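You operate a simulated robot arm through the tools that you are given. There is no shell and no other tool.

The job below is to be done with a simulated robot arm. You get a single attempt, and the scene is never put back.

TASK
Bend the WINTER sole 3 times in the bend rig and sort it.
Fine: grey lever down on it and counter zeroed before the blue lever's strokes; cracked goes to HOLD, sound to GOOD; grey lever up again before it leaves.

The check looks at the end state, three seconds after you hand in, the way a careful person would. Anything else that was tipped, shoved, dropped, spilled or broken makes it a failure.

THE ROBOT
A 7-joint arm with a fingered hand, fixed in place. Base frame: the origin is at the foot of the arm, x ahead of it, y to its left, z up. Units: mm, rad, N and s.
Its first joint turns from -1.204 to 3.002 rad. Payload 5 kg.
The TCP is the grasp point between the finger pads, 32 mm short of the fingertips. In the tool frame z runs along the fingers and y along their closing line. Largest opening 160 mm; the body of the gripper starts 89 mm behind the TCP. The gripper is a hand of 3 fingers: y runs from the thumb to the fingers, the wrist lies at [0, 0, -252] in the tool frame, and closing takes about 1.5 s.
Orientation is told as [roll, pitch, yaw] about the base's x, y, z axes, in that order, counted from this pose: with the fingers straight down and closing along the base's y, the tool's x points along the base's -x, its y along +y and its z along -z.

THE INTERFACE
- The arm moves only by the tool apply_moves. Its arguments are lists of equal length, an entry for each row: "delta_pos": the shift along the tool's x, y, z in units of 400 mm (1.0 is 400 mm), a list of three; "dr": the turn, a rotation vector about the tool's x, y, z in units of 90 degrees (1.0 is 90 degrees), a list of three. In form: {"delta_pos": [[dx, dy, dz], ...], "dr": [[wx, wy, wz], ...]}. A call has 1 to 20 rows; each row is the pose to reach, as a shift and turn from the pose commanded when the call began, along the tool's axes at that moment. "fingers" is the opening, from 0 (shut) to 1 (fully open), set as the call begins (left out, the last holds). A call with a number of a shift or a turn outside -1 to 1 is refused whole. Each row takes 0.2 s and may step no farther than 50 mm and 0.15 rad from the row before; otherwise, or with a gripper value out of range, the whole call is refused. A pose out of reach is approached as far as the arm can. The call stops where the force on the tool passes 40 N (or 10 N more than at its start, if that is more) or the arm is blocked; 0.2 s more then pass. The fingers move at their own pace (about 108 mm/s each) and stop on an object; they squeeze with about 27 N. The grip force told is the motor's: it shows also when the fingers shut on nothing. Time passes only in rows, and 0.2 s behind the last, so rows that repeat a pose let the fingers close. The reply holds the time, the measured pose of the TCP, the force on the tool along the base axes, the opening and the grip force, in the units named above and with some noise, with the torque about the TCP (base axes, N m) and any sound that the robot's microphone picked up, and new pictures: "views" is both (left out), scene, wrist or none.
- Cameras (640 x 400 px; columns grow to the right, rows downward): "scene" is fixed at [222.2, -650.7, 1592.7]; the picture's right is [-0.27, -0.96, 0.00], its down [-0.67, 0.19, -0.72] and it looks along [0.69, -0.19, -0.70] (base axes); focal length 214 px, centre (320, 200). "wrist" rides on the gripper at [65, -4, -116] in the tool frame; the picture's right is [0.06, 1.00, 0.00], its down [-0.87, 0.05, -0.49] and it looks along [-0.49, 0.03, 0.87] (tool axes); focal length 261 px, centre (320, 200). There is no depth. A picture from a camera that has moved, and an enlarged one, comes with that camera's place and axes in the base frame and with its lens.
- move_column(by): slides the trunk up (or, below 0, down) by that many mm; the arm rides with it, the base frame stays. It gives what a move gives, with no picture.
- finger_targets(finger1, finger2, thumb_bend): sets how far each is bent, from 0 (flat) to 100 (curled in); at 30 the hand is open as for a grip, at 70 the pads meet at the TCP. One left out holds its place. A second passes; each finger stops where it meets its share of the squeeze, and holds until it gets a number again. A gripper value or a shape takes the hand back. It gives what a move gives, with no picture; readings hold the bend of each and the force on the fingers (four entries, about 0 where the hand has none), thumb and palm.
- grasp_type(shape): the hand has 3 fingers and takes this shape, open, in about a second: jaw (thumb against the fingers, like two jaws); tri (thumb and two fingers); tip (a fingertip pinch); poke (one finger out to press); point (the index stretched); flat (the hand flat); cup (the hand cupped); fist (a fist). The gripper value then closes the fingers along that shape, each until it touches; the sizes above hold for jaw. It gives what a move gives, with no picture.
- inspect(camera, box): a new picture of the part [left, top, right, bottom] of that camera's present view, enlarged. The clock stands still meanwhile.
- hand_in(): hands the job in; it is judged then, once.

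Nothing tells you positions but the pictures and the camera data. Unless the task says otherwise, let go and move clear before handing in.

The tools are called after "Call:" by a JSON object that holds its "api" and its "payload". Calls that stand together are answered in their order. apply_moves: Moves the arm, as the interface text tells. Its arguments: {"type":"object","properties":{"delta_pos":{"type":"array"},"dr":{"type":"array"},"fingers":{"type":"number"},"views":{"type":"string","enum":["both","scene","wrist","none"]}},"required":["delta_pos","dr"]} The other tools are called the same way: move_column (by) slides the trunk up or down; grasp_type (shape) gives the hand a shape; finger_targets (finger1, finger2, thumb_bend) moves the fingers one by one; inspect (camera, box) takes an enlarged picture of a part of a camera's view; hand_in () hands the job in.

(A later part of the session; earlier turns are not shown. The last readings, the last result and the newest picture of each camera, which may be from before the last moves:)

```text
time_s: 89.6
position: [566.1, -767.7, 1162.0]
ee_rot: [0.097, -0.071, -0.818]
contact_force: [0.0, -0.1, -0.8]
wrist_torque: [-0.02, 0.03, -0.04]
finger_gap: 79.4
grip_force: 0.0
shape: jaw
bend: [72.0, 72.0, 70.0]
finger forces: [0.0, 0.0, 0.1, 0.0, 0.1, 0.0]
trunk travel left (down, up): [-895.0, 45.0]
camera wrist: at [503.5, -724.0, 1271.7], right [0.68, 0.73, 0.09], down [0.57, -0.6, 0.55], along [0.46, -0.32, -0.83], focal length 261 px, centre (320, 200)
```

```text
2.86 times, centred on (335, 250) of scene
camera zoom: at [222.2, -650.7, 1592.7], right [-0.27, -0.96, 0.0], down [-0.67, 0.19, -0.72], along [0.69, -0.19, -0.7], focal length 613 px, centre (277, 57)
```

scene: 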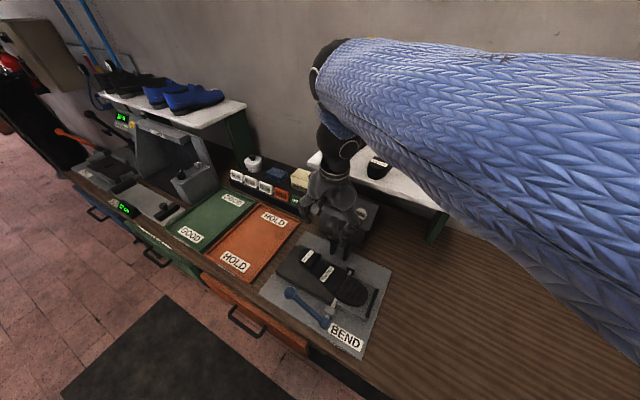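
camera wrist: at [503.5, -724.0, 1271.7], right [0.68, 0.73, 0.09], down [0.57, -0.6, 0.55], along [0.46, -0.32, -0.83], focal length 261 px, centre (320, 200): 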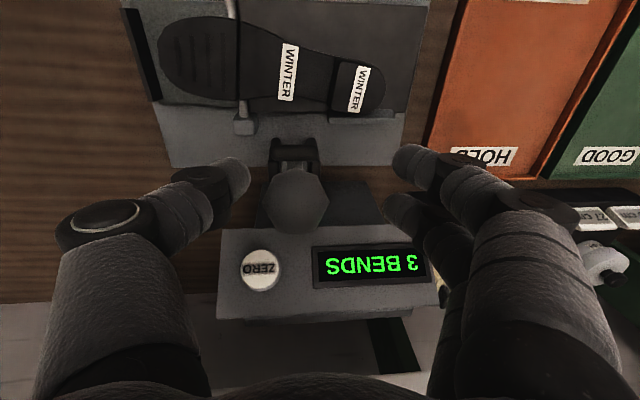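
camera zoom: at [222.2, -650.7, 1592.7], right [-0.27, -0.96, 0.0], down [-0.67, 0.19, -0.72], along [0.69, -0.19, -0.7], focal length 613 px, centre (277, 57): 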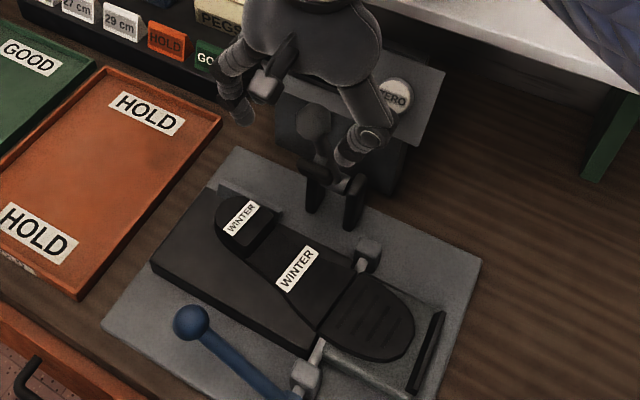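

The lever stands up on its own, the ball is free inside the open hand, and the counter still shows 3. I lift the hand vertically off the ball and then straighten its tilt.

Call:
{"api": "apply_moves", "payload": {"delta_pos": [[-0.006, 0.008, -0.08], [-0.012, 0.0161, -0.165], [-0.018, 0.0242, -0.248], [-0.023, 0.0314, -0.3227], [-0.023, 0.0314, -0.3227], [-0.023, 0.0314, -0.3227]], "dr": [[0, 0, 0], [0, 0, 0], [0, 0, 0], [0, 0, 0], [0.031, 0.0226, -0.0105], [0.0618, 0.0452, -0.021]]}}

Call:
{"api": "inspect", "payload": {"camera": "scene", "box": [260, 180, 400, 330]}}

Call:
{"api": "inspect", "payload": {"camera": "wrist", "box": [160, 0, 440, 200]}}

```text
time_s: 91.0
position: [565.6, -767.9, 1292.7]
ee_rot: [0.0, 0.001, -0.782]
contact_force: [0.1, 0.6, -0.4]
wrist_torque: [-0.04, 0.0, -0.02]
finger_gap: 79.5
grip_force: 0.1
shape: jaw
bend: [72.0, 72.0, 70.0]
finger forces: [0.0, 0.0, 0.0, 0.1, 0.1, 0.0]
trunk travel left (down, up): [-895.0, 45.0]
camera wrist: at [516.1, -724.4, 1408.0], right [0.66, 0.75, 0.0], down [0.66, -0.57, 0.49], along [0.37, -0.33, -0.87], focal length 261 px, centre (320, 200)
```

scene: 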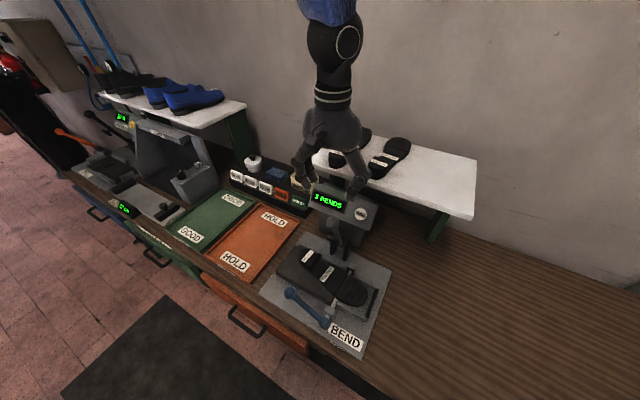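
wrist: 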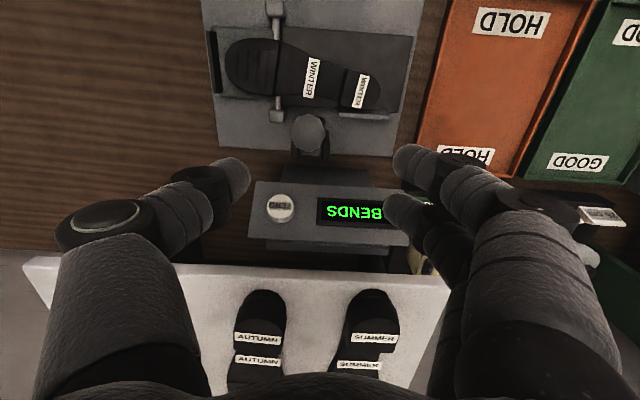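

```text
2.67 times, centred on (330, 255) of scene
camera zoom: at [222.2, -650.7, 1592.7], right [-0.27, -0.96, 0.0], down [-0.67, 0.19, -0.72], along [0.69, -0.19, -0.7], focal length 572 px, centre (293, 53)
```

zoom: 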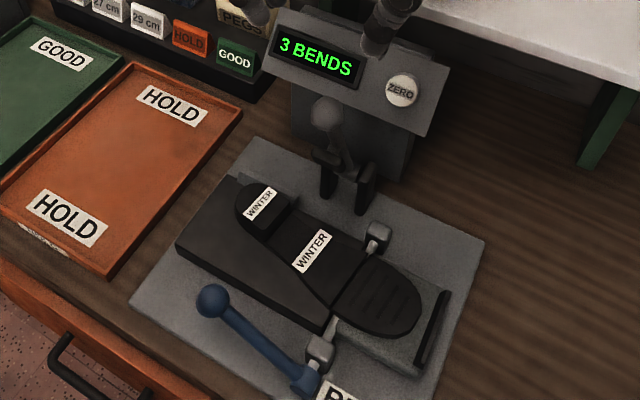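

```text
2.00 times, centred on (300, 100) of wrist
camera zoom: at [516.1, -724.4, 1408.0], right [0.66, 0.75, 0.0], down [0.66, -0.57, 0.49], along [0.37, -0.33, -0.87], focal length 521 px, centre (360, 400)
```

zoom: 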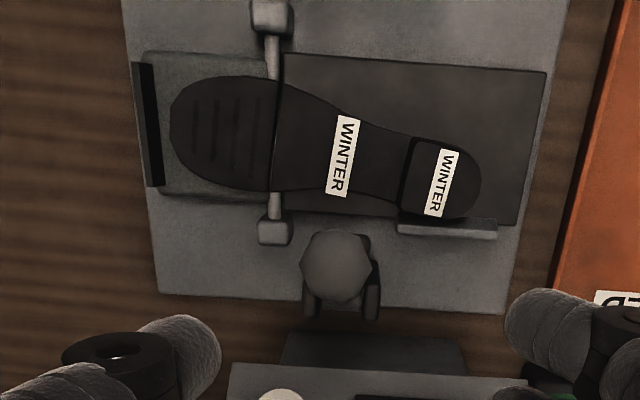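

The grey lever is back in its original up position (ball at v≈942, z≈1165), and the sole is free. I take close zooms of its flex zone.

Call:
{"api": "inspect", "payload": {"camera": "wrist", "box": [240, 30, 300, 110]}}

Call:
{"api": "inspect", "payload": {"camera": "wrist", "box": [215, 25, 395, 125]}}

Call:
{"api": "inspect", "payload": {"camera": "scene", "box": [300, 240, 380, 310]}}

```text
5.00 times, centred on (270, 70) of wrist
camera zoom: at [516.1, -724.4, 1408.0], right [0.66, 0.75, 0.0], down [0.66, -0.57, 0.49], along [0.37, -0.33, -0.87], focal length 1303 px, centre (570, 850)
```

zoom: 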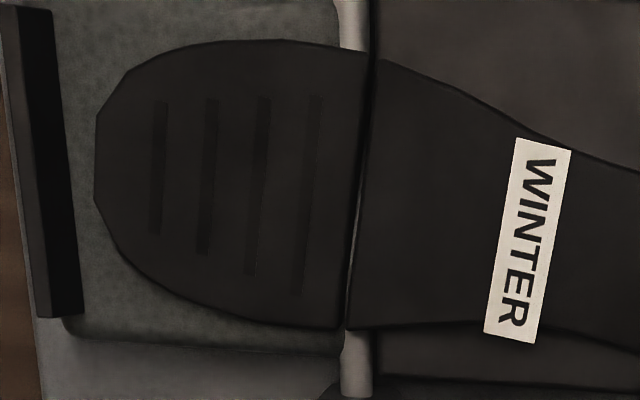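

```text
3.56 times, centred on (305, 75) of wrist
camera zoom: at [516.1, -724.4, 1408.0], right [0.66, 0.75, 0.0], down [0.66, -0.57, 0.49], along [0.37, -0.33, -0.87], focal length 927 px, centre (373, 644)
```

zoom: 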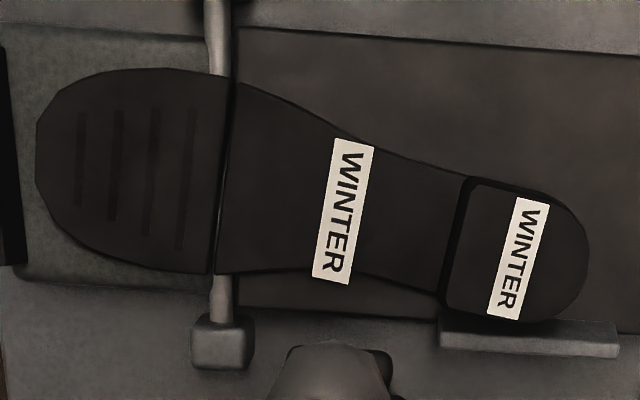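

```text
5.71 times, centred on (340, 275) of scene
camera zoom: at [222.2, -650.7, 1592.7], right [-0.27, -0.96, 0.0], down [-0.67, 0.19, -0.72], along [0.69, -0.19, -0.7], focal length 1226 px, centre (206, -229)
```

zoom: 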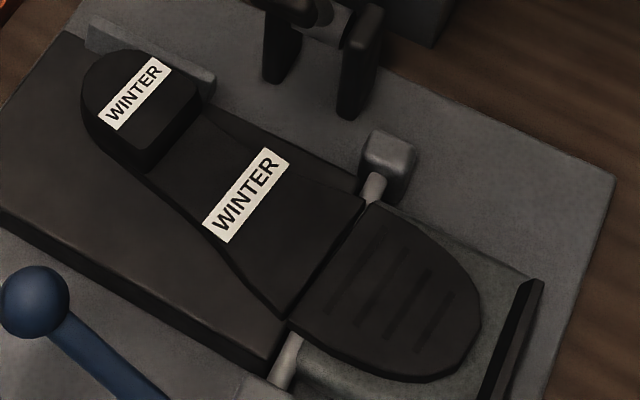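

I see only a slim joint slit so far, and I must not guess. I zoom much closer along the whole flex line and the edges.

Call:
{"api": "inspect", "payload": {"camera": "wrist", "box": [270, 36, 294, 66]}}

Call:
{"api": "inspect", "payload": {"camera": "wrist", "box": [264, 66, 288, 102]}}

Call:
{"api": "inspect", "payload": {"camera": "wrist", "box": [280, 40, 350, 110]}}

Call:
{"api": "inspect", "payload": {"camera": "wrist", "box": [220, 30, 280, 100]}}

```text
13.33 times, centred on (282, 51) of wrist
camera zoom: at [516.1, -724.4, 1408.0], right [0.66, 0.75, 0.0], down [0.66, -0.57, 0.49], along [0.37, -0.33, -0.87], focal length 3475 px, centre (827, 2187)
```

zoom: 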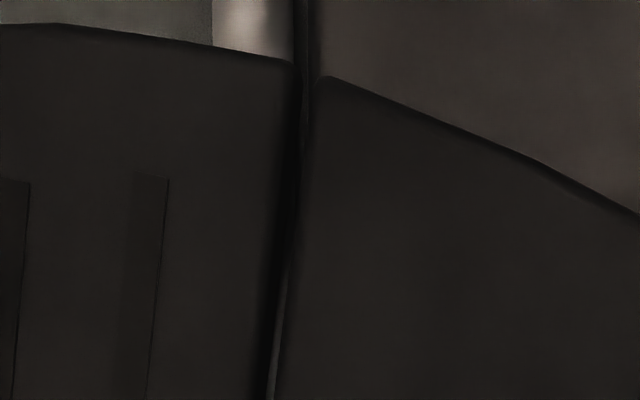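

```text
11.11 times, centred on (276, 84) of wrist
camera zoom: at [516.1, -724.4, 1408.0], right [0.66, 0.75, 0.0], down [0.66, -0.57, 0.49], along [0.37, -0.33, -0.87], focal length 2896 px, centre (809, 1489)
```

zoom: 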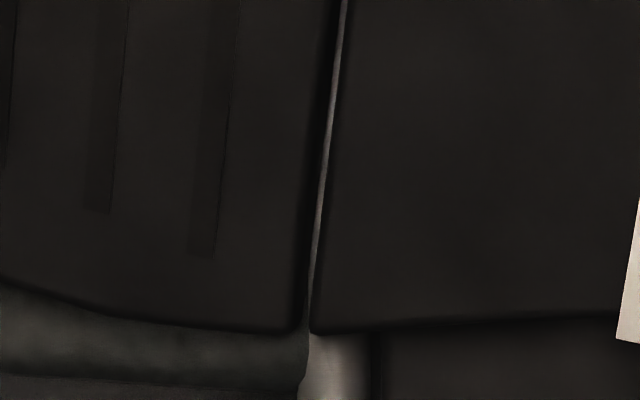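

```text
5.71 times, centred on (315, 75) of wrist
camera zoom: at [516.1, -724.4, 1408.0], right [0.66, 0.75, 0.0], down [0.66, -0.57, 0.49], along [0.37, -0.33, -0.87], focal length 1489 px, centre (349, 914)
```

zoom: 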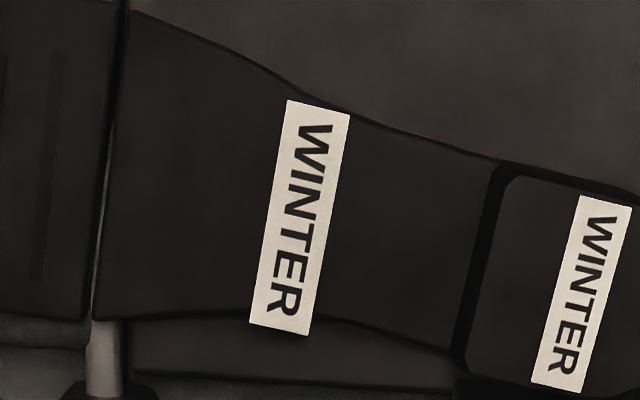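

```text
5.71 times, centred on (250, 65) of wrist
camera zoom: at [516.1, -724.4, 1408.0], right [0.66, 0.75, 0.0], down [0.66, -0.57, 0.49], along [0.37, -0.33, -0.87], focal length 1489 px, centre (720, 971)
```

zoom: 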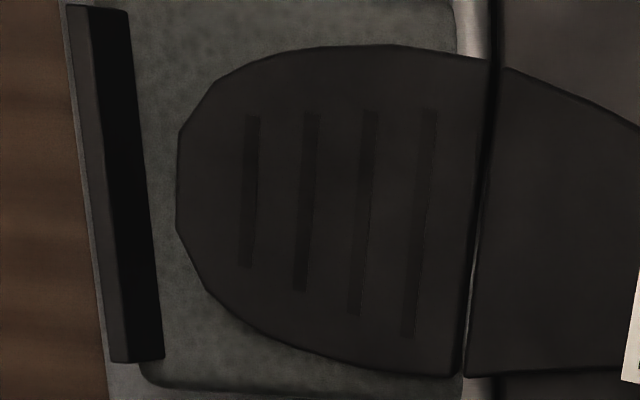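

The tread side shows only a straight joint slit, so I'll need to lift the sole and look at its other side. The heel is tight against the fence with no room for a finger, but it stands about 18 mm above the fence top, so I'll push it back from behind the fence. First I reorient the closed hand and hover at u=-80, v=990.

Call:
{"api": "apply_moves", "payload": {"delta_pos": [[-0.0098, 0.0131, 0], [-0.0197, 0.0263, 0], [-0.0295, 0.0394, 0], [-0.0393, 0.0525, 0], [-0.0492, 0.0656, 0], [-0.059, 0.0788, 0], [-0.0688, 0.0919, 0], [-0.0787, 0.105, 0], [-0.0885, 0.1181, 0], [-0.0983, 0.1313, 0], [-0.1082, 0.1444, 0], [-0.118, 0.1575, 0]], "dr": [[0, 0, 0.0833], [0, 0, 0.1667], [0, 0, 0.25], [0, 0, 0.3333], [0, 0, 0.4167], [0, 0, 0.5], [0, 0, 0.5833], [0, 0, 0.6667], [0, 0, 0.75], [0, 0, 0.8333], [0, 0, 0.9167], [0, 0, 1.0]], "fingers": 0.0, "views": "wrist"}}

Call:
{"api": "inspect", "payload": {"camera": "wrist", "box": [160, 0, 440, 180]}}

```text
time_s: 93.6
position: [643.4, -756.5, 1292.9]
ee_rot: [0.0, -0.003, -2.355]
contact_force: [0.2, 0.1, -0.1]
wrist_torque: [0.0, 0.0, -0.03]
finger_gap: 0.0
grip_force: 26.7
shape: jaw
bend: [65.0, 65.0, 67.0]
finger forces: [0.1, 0.0, 0.1, 0.0, 0.0, 0.0]
trunk travel left (down, up): [-895.0, 45.0]
camera wrist: at [686.2, -708.1, 1407.7], right [0.75, -0.66, 0.0], down [-0.58, -0.65, 0.49], along [-0.33, -0.37, -0.87], focal length 261 px, centre (320, 200)
```

wrist: 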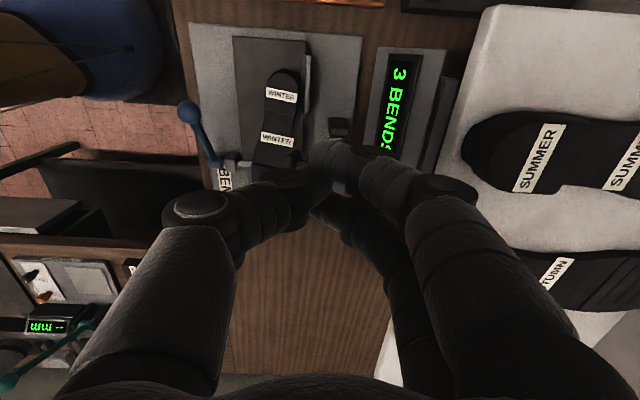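

```text
2.22 times, centred on (300, 90) of wrist
camera zoom: at [686.2, -708.1, 1407.7], right [0.75, -0.66, 0.0], down [-0.58, -0.65, 0.49], along [-0.33, -0.37, -0.87], focal length 579 px, centre (364, 444)
```

zoom: 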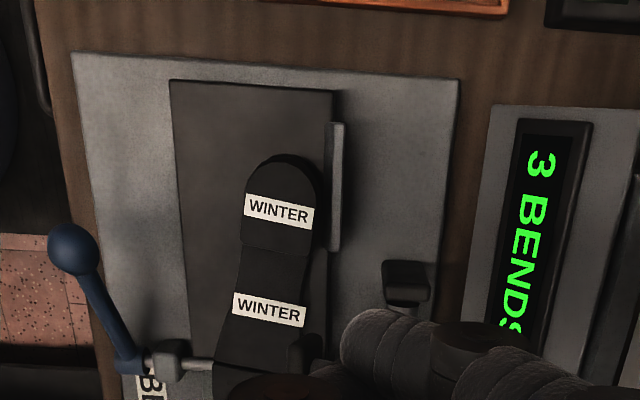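

The heel rises about 18 mm above the fence, so I can instead grip its upper part with the fingertips just over the fence. I open the hand to 80 mm, yaw 9° to match the sole, centre on the heel and descend part-way.

Call:
{"api": "apply_moves", "payload": {"delta_pos": [[0.0025, -0.08, 0], [0.0025, -0.1575, 0], [0.0025, -0.1575, 0.1], [0.0025, -0.1575, 0.2], [0.0025, -0.1575, 0.3], [0.0025, -0.1575, 0.4], [0.0025, -0.1575, 0.5], [0.0025, -0.1575, 0.6], [0.0025, -0.1575, 0.7]], "dr": [[0, 0, 0.05], [0, 0, 0.1], [0, 0, 0.1], [0, 0, 0.1], [0, 0, 0.1], [0, 0, 0.1], [0, 0, 0.1], [0, 0, 0.1], [0, 0, 0.1]], "fingers": 0.5, "views": "wrist"}}

Call:
{"api": "inspect", "payload": {"camera": "wrist", "box": [160, 40, 480, 260]}}

```text
time_s: 95.6
position: [599.9, -713.7, 1009.8]
ee_rot: [0.0, 0.0, -2.513]
contact_force: [-0.5, -0.9, -0.5]
wrist_torque: [0.03, 0.01, -0.02]
finger_gap: 80.0
grip_force: 0.1
shape: jaw
bend: [72.0, 72.0, 70.0]
finger forces: [0.0, 0.0, 0.1, 0.1, 0.1, 0.0]
trunk travel left (down, up): [-895.0, 45.0]
camera wrist: at [648.8, -671.4, 1124.4], right [0.64, -0.77, 0.0], down [-0.67, -0.56, 0.49], along [-0.38, -0.32, -0.87], focal length 261 px, centre (320, 200)
```

wrist: 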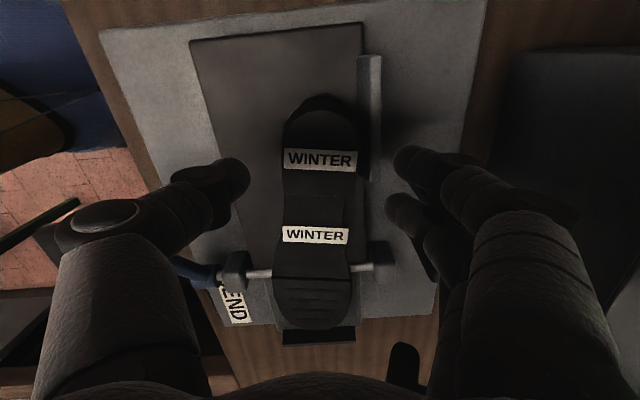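

```text
1.82 times, centred on (320, 150) of wrist
camera zoom: at [648.8, -671.4, 1124.4], right [0.64, -0.77, 0.0], down [-0.67, -0.56, 0.49], along [-0.38, -0.32, -0.87], focal length 474 px, centre (320, 291)
```

zoom: 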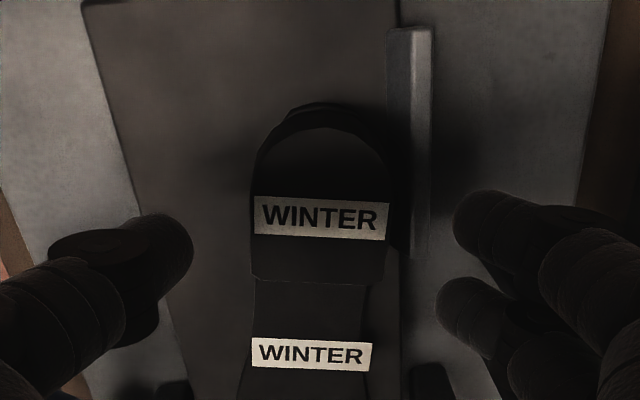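

The hand is well aligned with the heel, and the far fingers will come over the fence top. I descend to z≈973 and close.

Call:
{"api": "apply_moves", "payload": {"delta_pos": [[0, 0, 0.04], [0, 0, 0.075], [0, 0, 0.0925]], "dr": [[0, 0, 0], [0, 0, 0], [0, 0, 0]], "views": "none"}}

Call:
{"api": "apply_moves", "payload": {"delta_pos": [[0, 0, 0], [0, 0, 0], [0, 0, 0], [0, 0, 0], [0, 0, 0], [0, 0, 0]], "dr": [[0, 0, 0], [0, 0, 0], [0, 0, 0], [0, 0, 0], [0, 0, 0], [0, 0, 0]], "fingers": 0.15, "views": "wrist"}}

```text
time_s: 96.4
position: [598.1, -712.5, 975.3]
ee_rot: [0.003, 0.001, -2.512]
contact_force: [-0.2, 0.6, -0.8]
wrist_torque: [0.03, 0.06, 0.0]
finger_gap: 80.0
grip_force: 0.1
shape: jaw
bend: [72.0, 72.0, 70.0]
finger forces: [0.0, 0.0, 0.1, 0.0, 0.1, 0.0]
trunk travel left (down, up): [-895.0, 45.0]
```

```text
time_s: 97.8
position: [598.4, -712.4, 973.7]
ee_rot: [0.002, -0.002, -2.512]
contact_force: [-0.3, 0.5, 0.8]
wrist_torque: [-0.02, -0.01, 0.03]
finger_gap: 47.6
grip_force: 26.7
shape: jaw
bend: [73.0, 73.0, 70.0]
finger forces: [12.4, 12.3, 0.0, 0.0, 24.4, 0.0]
trunk travel left (down, up): [-895.0, 45.0]
camera wrist: at [648.1, -670.5, 1089.2], right [0.64, -0.77, 0.0], down [-0.67, -0.56, 0.49], along [-0.38, -0.32, -0.87], focal length 261 px, centre (320, 200)
```

wrist: 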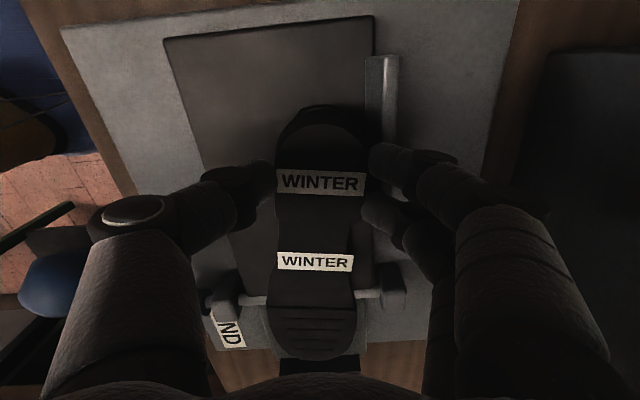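

The heel is gripped firmly, 12 + 12 N against 24 N. I lift it 10 mm, shift 28 mm away from the fence, and set it down again so I can re-grip lower and more securely.

Call:
{"api": "apply_moves", "payload": {"delta_pos": [[0, 0, -0.0125], [0, 0, -0.025], [-0.0055, -0.035, -0.025], [-0.011, -0.069, -0.025], [-0.011, -0.069, -0.01], [-0.011, -0.069, 0.001]], "dr": [[0, 0, 0], [0, 0, 0], [0, 0, 0], [0, 0, 0], [0, 0, 0], [0, 0, 0]], "views": "wrist"}}

```text
time_s: 99.2
position: [578.2, -692.0, 974.4]
ee_rot: [0.0, 0.0, -2.511]
contact_force: [0.9, 0.4, -0.5]
wrist_torque: [0.01, -0.05, 0.08]
finger_gap: 47.6
grip_force: 26.8
shape: jaw
bend: [73.0, 73.0, 70.0]
finger forces: [13.0, 12.7, 0.1, 0.0, 24.9, 0.1]
trunk travel left (down, up): [-895.0, 45.0]
camera wrist: at [628.3, -649.7, 1090.3], right [0.64, -0.77, 0.0], down [-0.67, -0.56, 0.49], along [-0.38, -0.32, -0.87], focal length 261 px, centre (320, 200)
```

wrist: 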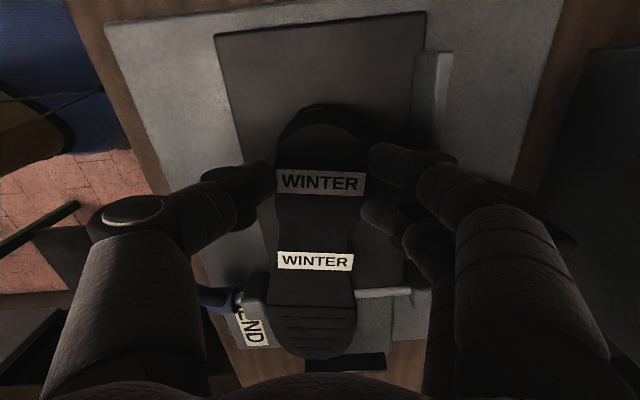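

The sole is set down clear of the fence. I open, descend about 13 mm, and re-grip the heel deeper.

Call:
{"api": "apply_moves", "payload": {"delta_pos": [[0, 0, 0], [0, 0, 0], [0, 0, 0], [0, 0, 0.0125], [0, 0, 0.025], [0, 0, 0.0375]], "dr": [[0, 0, 0], [0, 0, 0], [0, 0, 0], [0, 0, 0], [0, 0, 0], [0, 0, 0]], "fingers": 0.42, "views": "wrist"}}

Call:
{"api": "inspect", "payload": {"camera": "wrist", "box": [180, 180, 440, 380]}}

```text
time_s: 100.6
position: [578.8, -691.5, 959.5]
ee_rot: [0.003, -0.003, -2.511]
contact_force: [-1.0, 0.7, 0.2]
wrist_torque: [-0.05, -0.02, 0.03]
finger_gap: 66.5
grip_force: 0.0
shape: jaw
bend: [73.0, 73.0, 70.0]
finger forces: [0.0, 0.0, 0.0, 0.0, 0.1, 0.0]
trunk travel left (down, up): [-895.0, 45.0]
camera wrist: at [628.4, -649.9, 1075.2], right [0.64, -0.77, 0.0], down [-0.67, -0.56, 0.49], along [-0.38, -0.32, -0.87], focal length 261 px, centre (320, 200)
```

wrist: 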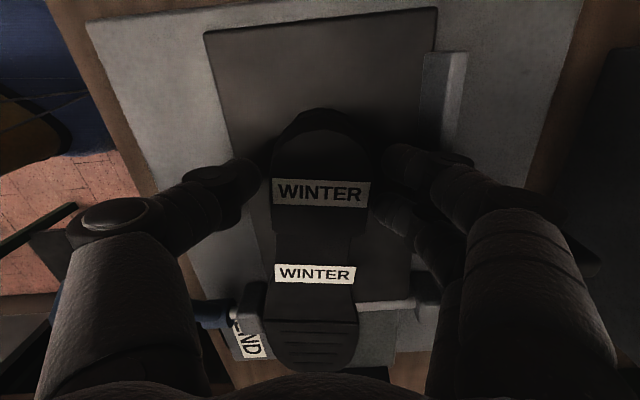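

```text
2.00 times, centred on (310, 280) of wrist
camera zoom: at [628.4, -649.9, 1075.2], right [0.64, -0.77, 0.0], down [-0.67, -0.56, 0.49], along [-0.38, -0.32, -0.87], focal length 521 px, centre (340, 40)
```

zoom: 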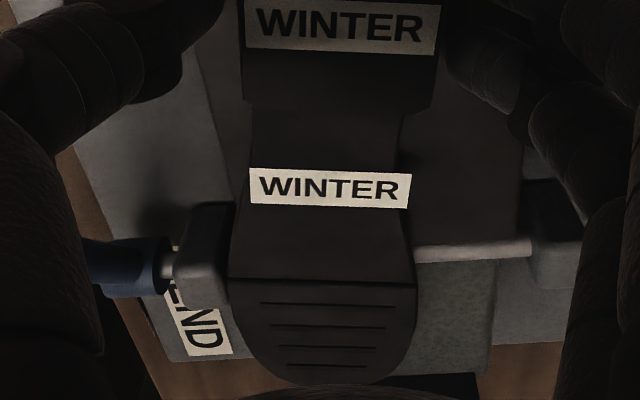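

Good position. I close to re-grip, then lift in steps and watch how the sole hangs.

Call:
{"api": "apply_moves", "payload": {"delta_pos": [[0, 0, 0.005], [0, 0, 0.005], [0, 0, 0.005], [0, 0, 0.005], [0, 0, 0.005], [0, 0, 0.005]], "dr": [[0, 0, 0], [0, 0, 0], [0, 0, 0], [0, 0, 0], [0, 0, 0], [0, 0, 0]], "fingers": 0.1, "views": "none"}}

Call:
{"api": "apply_moves", "payload": {"delta_pos": [[0, 0, -0.04], [0, 0, -0.1], [0, 0, -0.2], [0, 0, -0.3], [0, 0, -0.4], [0, 0, -0.5], [0, 0, -0.6], [0, 0, -0.7], [0, 0, -0.8], [0, 0, -0.8]], "dr": [[0, 0, 0], [0, 0, 0], [0, 0, 0], [0, 0, 0], [0, 0, 0], [0, 0, 0], [0, 0, 0], [0, 0, 0], [0, 0, 0], [0, 0, 0]], "views": "both"}}

Call:
{"api": "inspect", "payload": {"camera": "scene", "box": [250, 140, 430, 300]}}

Call:
{"api": "inspect", "payload": {"camera": "wrist", "box": [220, 100, 420, 380]}}

```text
time_s: 102.0
position: [578.8, -692.6, 958.5]
ee_rot: [0.002, -0.001, -2.511]
contact_force: [0.9, 0.1, 5.6]
wrist_torque: [-0.03, -0.03, 0.02]
finger_gap: 48.2
grip_force: 26.5
shape: jaw
bend: [74.0, 74.0, 70.0]
finger forces: [12.5, 12.8, 0.2, 0.1, 24.8, 0.0]
trunk travel left (down, up): [-895.0, 45.0]
```

```text
time_s: 104.2
position: [580.8, -691.9, 1277.4]
ee_rot: [-0.002, -0.004, -2.512]
contact_force: [0.2, -0.5, -1.2]
wrist_torque: [0.1, -0.09, 0.0]
finger_gap: 48.2
grip_force: 26.9
shape: jaw
bend: [74.0, 73.0, 70.0]
finger forces: [13.0, 11.9, 0.0, 0.1, 24.6, 0.0]
trunk travel left (down, up): [-895.0, 45.0]
camera wrist: at [630.5, -650.3, 1392.9], right [0.64, -0.77, 0.0], down [-0.67, -0.56, 0.49], along [-0.38, -0.31, -0.87], focal length 261 px, centre (320, 200)
```

scene: 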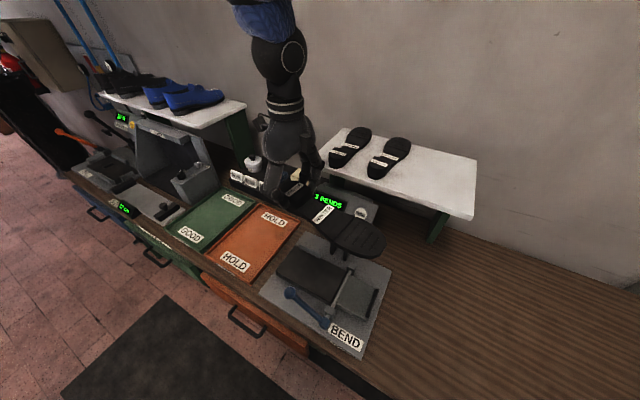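
wrist: 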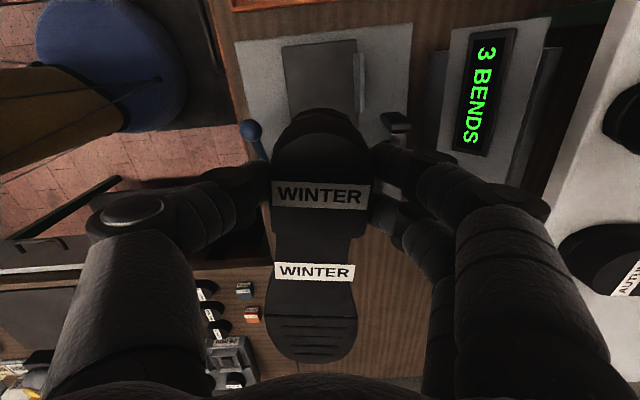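

```text
2.50 times, centred on (340, 220) of scene
camera zoom: at [222.2, -650.7, 1592.7], right [-0.27, -0.96, 0.0], down [-0.67, 0.19, -0.72], along [0.69, -0.19, -0.7], focal length 536 px, centre (270, 150)
```

zoom: 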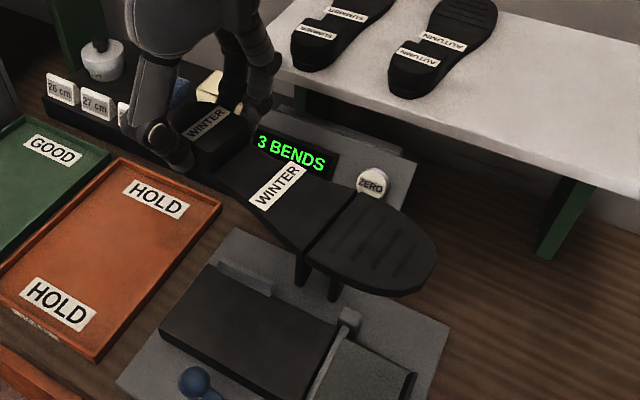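

```text
1.43 times, centred on (320, 240) of wrist
camera zoom: at [630.5, -650.3, 1392.9], right [0.64, -0.77, 0.0], down [-0.67, -0.56, 0.49], along [-0.38, -0.31, -0.87], focal length 372 px, centre (320, 143)
```

zoom: 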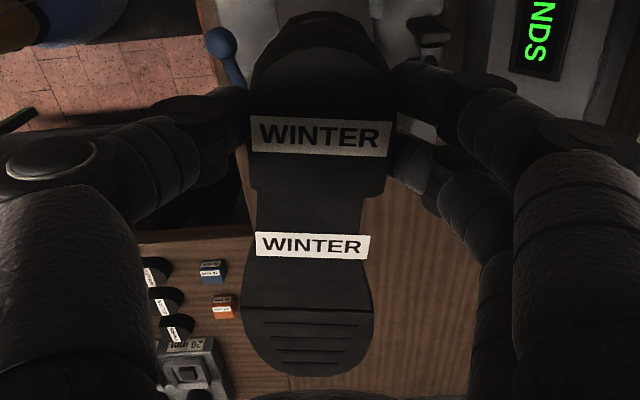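

The sole hangs as stiffly as before. I zoom in on it from the scene camera now that it is well lit and closer.

Call:
{"api": "inspect", "payload": {"camera": "scene", "box": [300, 185, 400, 275]}}

Call:
{"api": "inspect", "payload": {"camera": "scene", "box": [330, 205, 370, 250]}}

Call:
{"api": "inspect", "payload": {"camera": "wrist", "box": [260, 280, 370, 370]}}

```text
4.44 times, centred on (350, 230) of scene
camera zoom: at [222.2, -650.7, 1592.7], right [-0.27, -0.96, 0.0], down [-0.67, 0.19, -0.72], along [0.69, -0.19, -0.7], focal length 953 px, centre (187, 67)
```

zoom: 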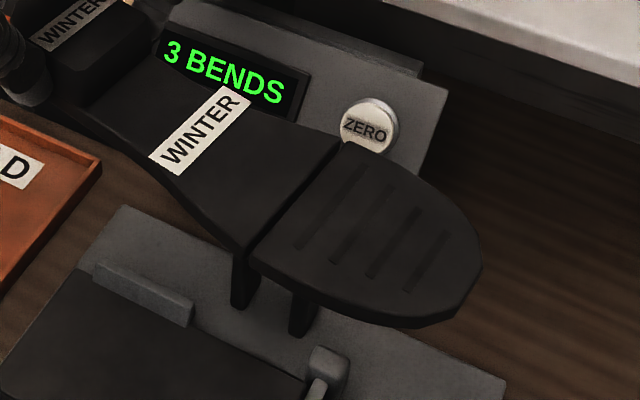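

```text
8.89 times, centred on (350, 228) of scene
camera zoom: at [222.2, -650.7, 1592.7], right [-0.27, -0.96, 0.0], down [-0.67, 0.19, -0.72], along [0.69, -0.19, -0.7], focal length 1906 px, centre (53, -44)
```

zoom: 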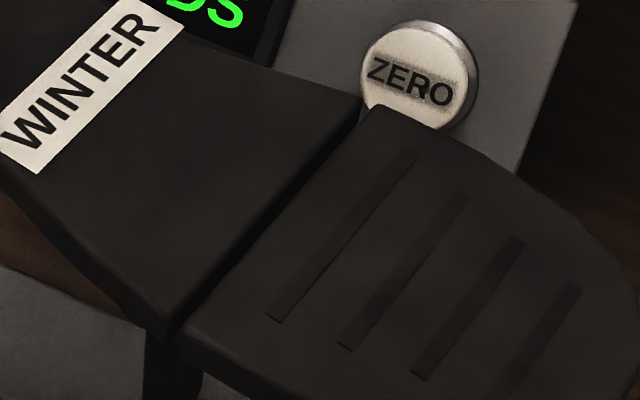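

```text
4.44 times, centred on (315, 325) of wrist
camera zoom: at [630.5, -650.3, 1392.9], right [0.64, -0.77, 0.0], down [-0.67, -0.56, 0.49], along [-0.38, -0.31, -0.87], focal length 1158 px, centre (342, -356)
```

zoom: 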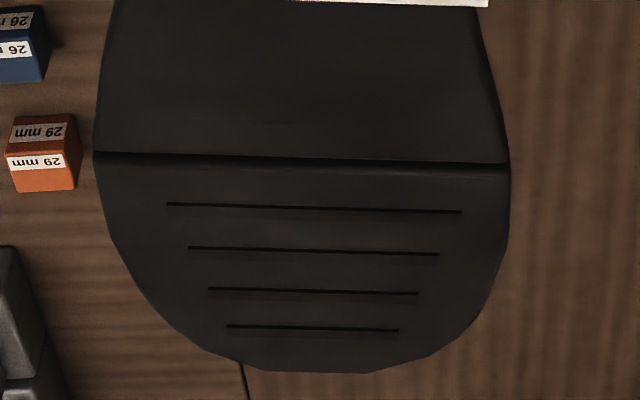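

The tread side is clean, with only the normal joint line. To be careful I also want to see the underside: I carry the sole to free space in front of the bench at base (700, -200), yawing to -90°, where a tilt will turn its underside toward the scene camera.

Call:
{"api": "apply_moves", "payload": {"delta_pos": [[0.0803, -0.0683, 0], [0.1607, -0.1367, 0], [0.241, -0.205, 0], [0.3213, -0.2733, 0], [0.4017, -0.3417, 0], [0.482, -0.41, 0], [0.5623, -0.4783, 0], [0.6427, -0.5467, 0], [0.723, -0.615, 0], [0.8033, -0.6833, 0], [0.8837, -0.7517, 0], [0.964, -0.82, 0]], "dr": [[0, 0, -0.05], [0, 0, -0.1], [0, 0, -0.15], [0, 0, -0.2], [0, 0, -0.25], [0, 0, -0.3], [0, 0, -0.35], [0, 0, -0.4], [0, 0, -0.45], [0, 0, -0.5], [0, 0, -0.55], [0, 0, -0.6]]}}

```text
time_s: 106.8
position: [698.9, -201.1, 1275.3]
ee_rot: [-0.002, -0.002, -1.568]
contact_force: [1.0, 1.0, -2.0]
wrist_torque: [0.1, 0.02, -0.02]
finger_gap: 48.2
grip_force: 27.4
shape: jaw
bend: [74.0, 73.0, 70.0]
finger forces: [12.7, 11.8, 0.1, 0.0, 24.3, 0.0]
trunk travel left (down, up): [-895.0, 45.0]
camera wrist: at [694.3, -135.6, 1390.7], right [1.0, 0.07, 0.0], down [0.06, -0.87, 0.49], along [0.03, -0.49, -0.87], focal length 261 px, centre (320, 200)
```

scene: 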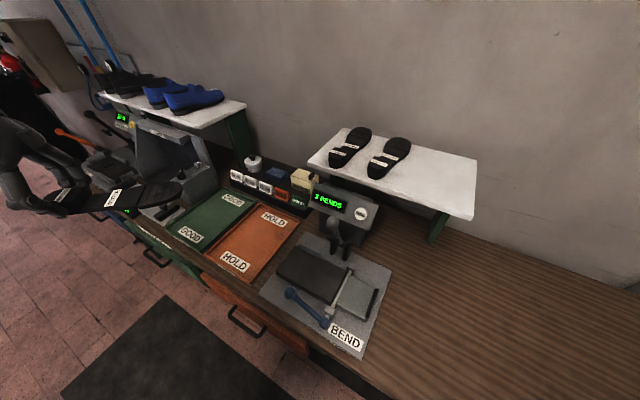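
wrist: 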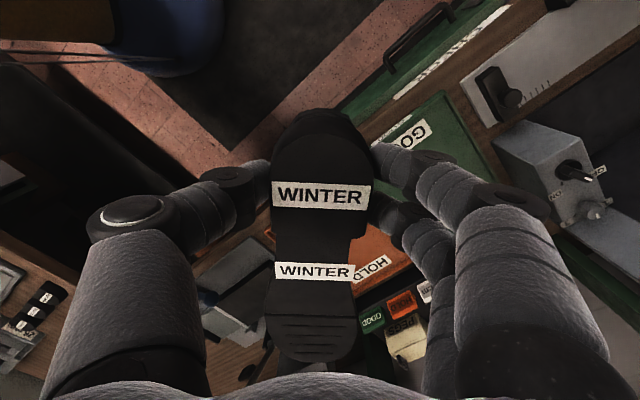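

The sole is in free space at the left of the scene view. I tilt the hand by 45° first, toe rising.

Call:
{"api": "apply_moves", "payload": {"delta_pos": [[0, 0, 0.02], [0, 0, 0.04], [0, 0, 0.06], [0, 0, 0.08], [0, 0, 0.1], [0, 0, 0.1]], "dr": [[0, -0.09, 0], [0, -0.18, 0], [0, -0.27, 0], [0, -0.36, 0], [0, -0.45, 0], [0, -0.52, 0]]}}

Call:
{"api": "inspect", "payload": {"camera": "scene", "box": [0, 80, 220, 260]}}

```text
time_s: 108.2
position: [672.5, -260.1, 1248.3]
ee_rot: [0.015, -0.317, -1.568]
contact_force: [0.0, -0.4, -2.3]
wrist_torque: [0.14, 0.02, 0.0]
finger_gap: 48.1
grip_force: 27.1
shape: jaw
bend: [74.0, 73.0, 70.0]
finger forces: [13.2, 11.9, 0.0, 0.1, 25.0, 0.0]
out of reach, approached as far as the arm can: row 2, 3, 4, 5, 6
trunk travel left (down, up): [-895.0, 45.0]
camera wrist: at [665.7, -162.2, 1337.6], right [1.0, 0.07, -0.01], down [0.05, -0.67, 0.74], along [0.04, -0.74, -0.67], focal length 261 px, centre (320, 200)
```

scene: 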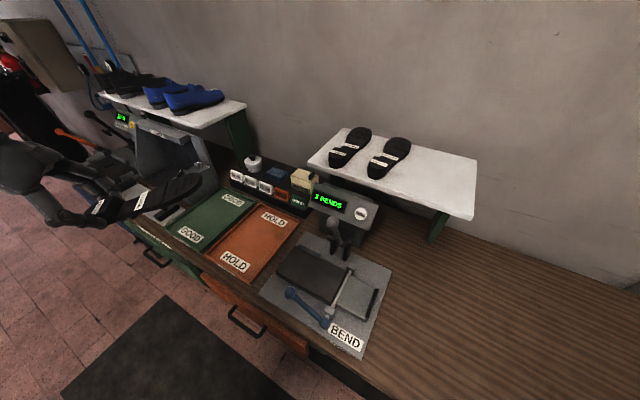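
wrist: 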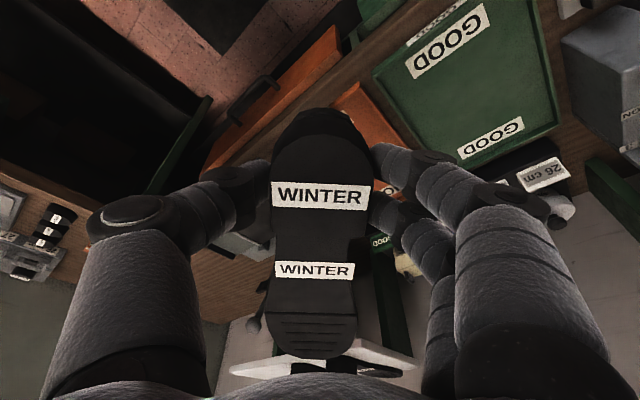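

```text
2.22 times, centred on (110, 170) of scene
camera zoom: at [222.2, -650.7, 1592.7], right [-0.27, -0.96, 0.0], down [-0.67, 0.19, -0.72], along [0.69, -0.19, -0.7], focal length 477 px, centre (787, 267)
```

zoom: 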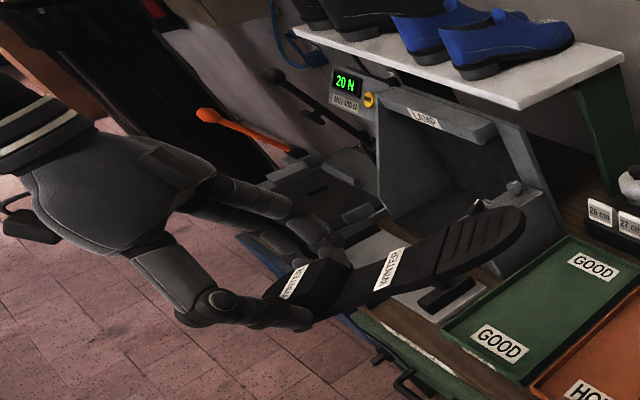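

The wrist cannot tilt farther in this sideways direction. I first undo part of the tilt and see where the commanded pose ends up.

Call:
{"api": "apply_moves", "payload": {"delta_pos": [[0, 0, 0], [0, 0, 0], [0, 0, 0]], "dr": [[0, 0.07, 0], [0, 0.14, 0], [0, 0.2, 0]], "views": "none"}}

```text
time_s: 109.0
position: [673.6, -261.8, 1250.4]
ee_rot: [0.015, -0.002, -1.564]
contact_force: [0.2, -0.6, -1.7]
wrist_torque: [0.15, 0.02, 0.05]
finger_gap: 48.0
grip_force: 27.2
shape: jaw
bend: [74.0, 73.0, 70.0]
finger forces: [13.2, 11.9, 0.0, 0.1, 25.0, 0.0]
trunk travel left (down, up): [-895.0, 45.0]
```

The command base follows the reached pose, so all is well at (674, -262, 1250) with the tool vertical. The natural tilt direction for this arm is outward, so I'll try to flip the sole that way, below the scene camera. I move to base (403, -615, 1300) with the yaw aligned radially.

Call:
{"api": "apply_moves", "payload": {"delta_pos": [[-0.0883, -0.0678, -0.0125], [-0.1765, -0.1355, -0.025], [-0.2648, -0.2033, -0.0375], [-0.353, -0.271, -0.05], [-0.4413, -0.3388, -0.0625], [-0.5295, -0.4065, -0.075], [-0.6178, -0.4743, -0.0875], [-0.706, -0.542, -0.1], [-0.7943, -0.6098, -0.1125], [-0.8825, -0.6775, -0.125]], "dr": [[0, 0, -0.0367], [0, 0, -0.0734], [0, 0, -0.1101], [0, 0, -0.1468], [0, 0, -0.1835], [0, 0, -0.2202], [0, 0, -0.2569], [0, 0, -0.2936], [0, 0, -0.3303], [0, 0, -0.367]]}}

```text
time_s: 111.2
position: [398.9, -614.2, 1297.2]
ee_rot: [0.008, -0.01, -0.985]
contact_force: [1.2, 0.3, 1.2]
wrist_torque: [0.04, 0.04, 0.02]
finger_gap: 47.8
grip_force: 27.6
shape: jaw
bend: [74.0, 73.0, 70.0]
finger forces: [13.0, 12.5, 0.0, 0.1, 25.0, 0.0]
trunk travel left (down, up): [-895.0, 45.0]
camera wrist: at [358.5, -563.4, 1411.6], right [0.8, 0.6, 0.01], down [0.52, -0.69, 0.5], along [0.31, -0.4, -0.87], focal length 261 px, centre (320, 200)
```

scene: 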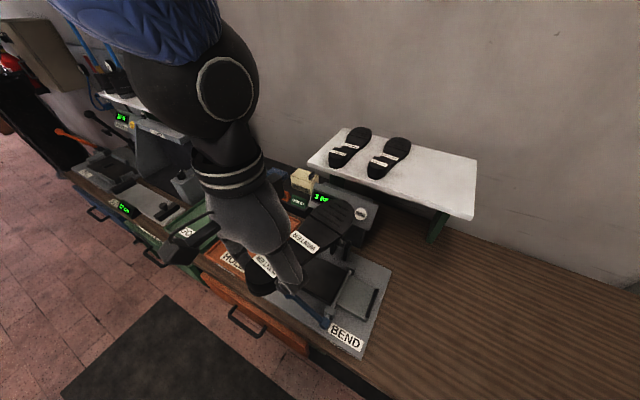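
wrist: 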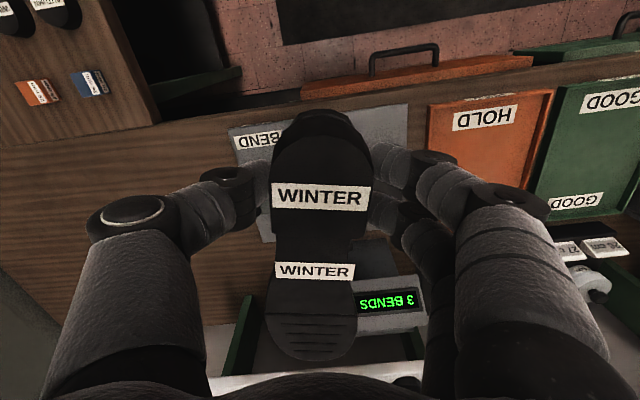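

Now I tilt outward in steps to see how far the wrist goes.

Call:
{"api": "apply_moves", "payload": {"delta_pos": [[0, 0, 0], [0, 0, 0], [0, 0, 0], [0, 0, 0], [0, 0, 0], [0, 0, 0], [0, 0, 0], [0, 0, 0], [0, 0, 0], [0, 0, 0]], "dr": [[0, -0.09, 0], [0, -0.18, 0], [0, -0.27, 0], [0, -0.36, 0], [0, -0.45, 0], [0, -0.54, 0], [0, -0.63, 0], [0, -0.72, 0], [0, -0.81, 0], [0, -0.9, 0]]}}

```text
time_s: 113.6
position: [500.0, -726.9, 1322.2]
ee_rot: [0.333, -1.267, -1.296]
contact_force: [0.0, -0.5, -1.4]
wrist_torque: [0.09, 0.05, -0.03]
finger_gap: 47.5
grip_force: 27.1
shape: jaw
bend: [74.0, 73.0, 70.0]
finger forces: [13.0, 12.5, 0.0, 0.1, 25.6, 0.0]
out of reach, approached as far as the arm can: row 4, 5, 6, 7, 8, 9, 10
trunk travel left (down, up): [-895.0, 45.0]
stopped in row 10: the arm was blocked; the commanded pose is now the measured one
camera wrist: at [426.0, -619.3, 1290.4], right [0.82, 0.57, 0.04], down [-0.16, 0.16, 0.97], along [0.55, -0.8, 0.23], focal length 261 px, centre (320, 200)
```

scene: 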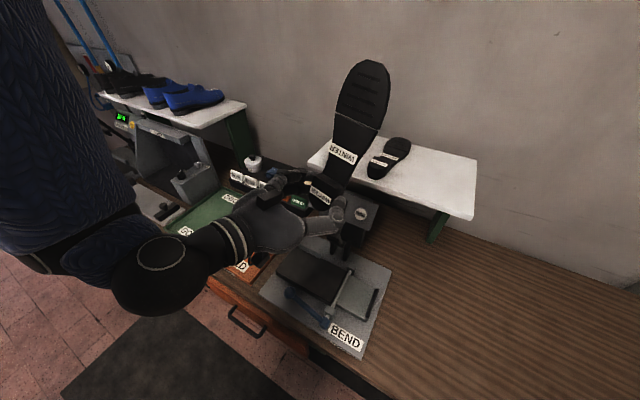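
wrist: 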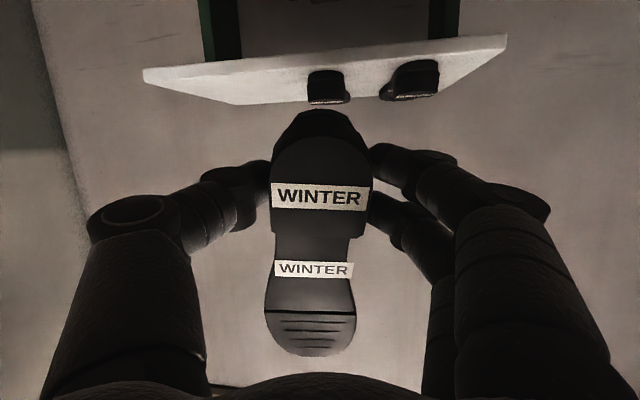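

The hand is now almost horizontal and the tread faces the scene camera squarely. I zoom in on it.

Call:
{"api": "inspect", "payload": {"camera": "scene", "box": [300, 50, 410, 220]}}

Call:
{"api": "inspect", "payload": {"camera": "scene", "box": [320, 95, 390, 155]}}

Call:
{"api": "inspect", "payload": {"camera": "wrist", "box": [250, 270, 370, 365]}}

```text
2.35 times, centred on (355, 135) of scene
camera zoom: at [222.2, -650.7, 1592.7], right [-0.27, -0.96, 0.0], down [-0.67, 0.19, -0.72], along [0.69, -0.19, -0.7], focal length 505 px, centre (238, 353)
```

zoom: 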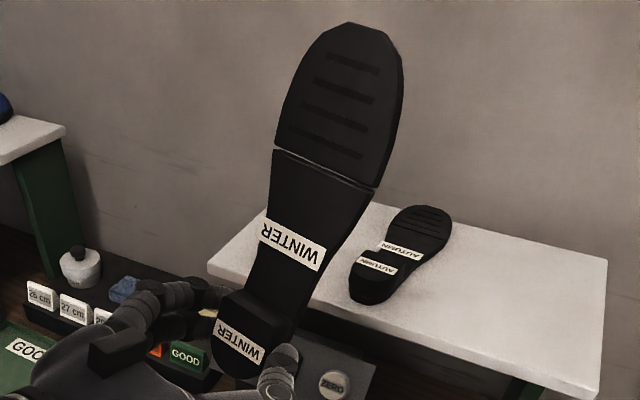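

```text
6.67 times, centred on (355, 125) of scene
camera zoom: at [222.2, -650.7, 1592.7], right [-0.27, -0.96, 0.0], down [-0.67, 0.19, -0.72], along [0.69, -0.19, -0.7], focal length 1430 px, centre (87, 700)
```

zoom: 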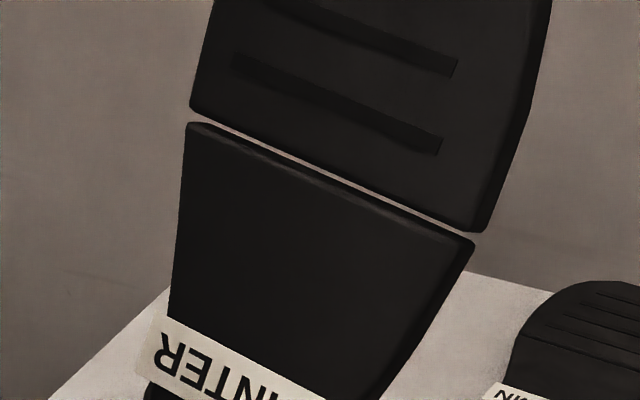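

```text
4.21 times, centred on (310, 318) of wrist
camera zoom: at [426.0, -619.3, 1290.4], right [0.82, 0.57, 0.04], down [-0.16, 0.16, 0.97], along [0.55, -0.8, 0.23], focal length 1098 px, centre (362, -295)
```

zoom: 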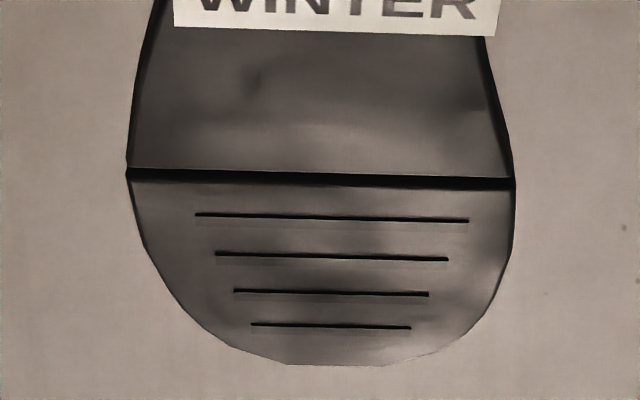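

The slit between forefoot and rear runs straight through with clean bevelled edges. I zoom hard on AUTUMN's flex line from the scene camera to see whether it has the same built-in gap.

Call:
{"api": "inspect", "payload": {"camera": "scene", "box": [382, 134, 414, 156]}}

Call:
{"api": "inspect", "payload": {"camera": "scene", "box": [392, 138, 412, 152]}}

Call:
{"api": "inspect", "payload": {"camera": "scene", "box": [334, 112, 384, 142]}}

```text
16.00 times, centred on (398, 145) of scene
camera zoom: at [222.2, -650.7, 1592.7], right [-0.27, -0.96, 0.0], down [-0.67, 0.19, -0.72], along [0.69, -0.19, -0.7], focal length 3432 px, centre (-928, 1080)
```

zoom: 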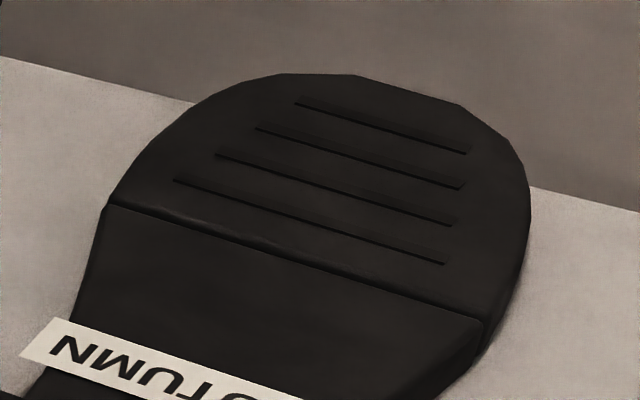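

```text
16.00 times, centred on (402, 145) of scene
camera zoom: at [222.2, -650.7, 1592.7], right [-0.27, -0.96, 0.0], down [-0.67, 0.19, -0.72], along [0.69, -0.19, -0.7], focal length 3432 px, centre (-992, 1080)
```

zoom: 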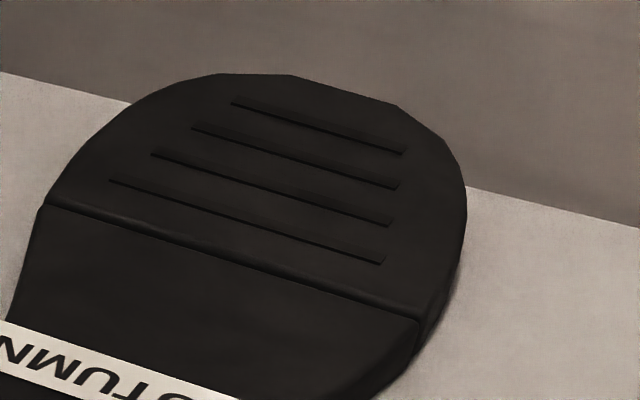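

```text
12.80 times, centred on (359, 127) of scene
camera zoom: at [222.2, -650.7, 1592.7], right [-0.27, -0.96, 0.0], down [-0.67, 0.19, -0.72], along [0.69, -0.19, -0.7], focal length 2745 px, centre (-179, 1134)
```

zoom: 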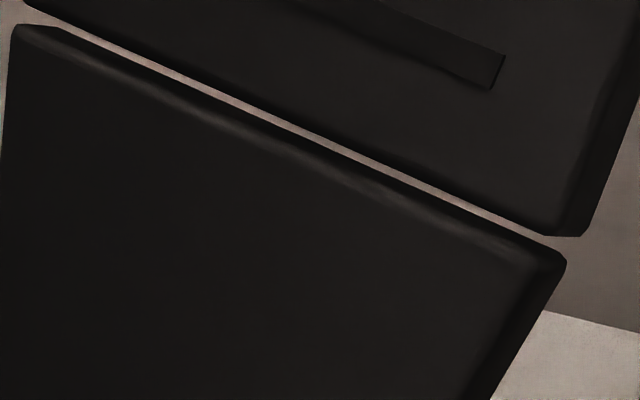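

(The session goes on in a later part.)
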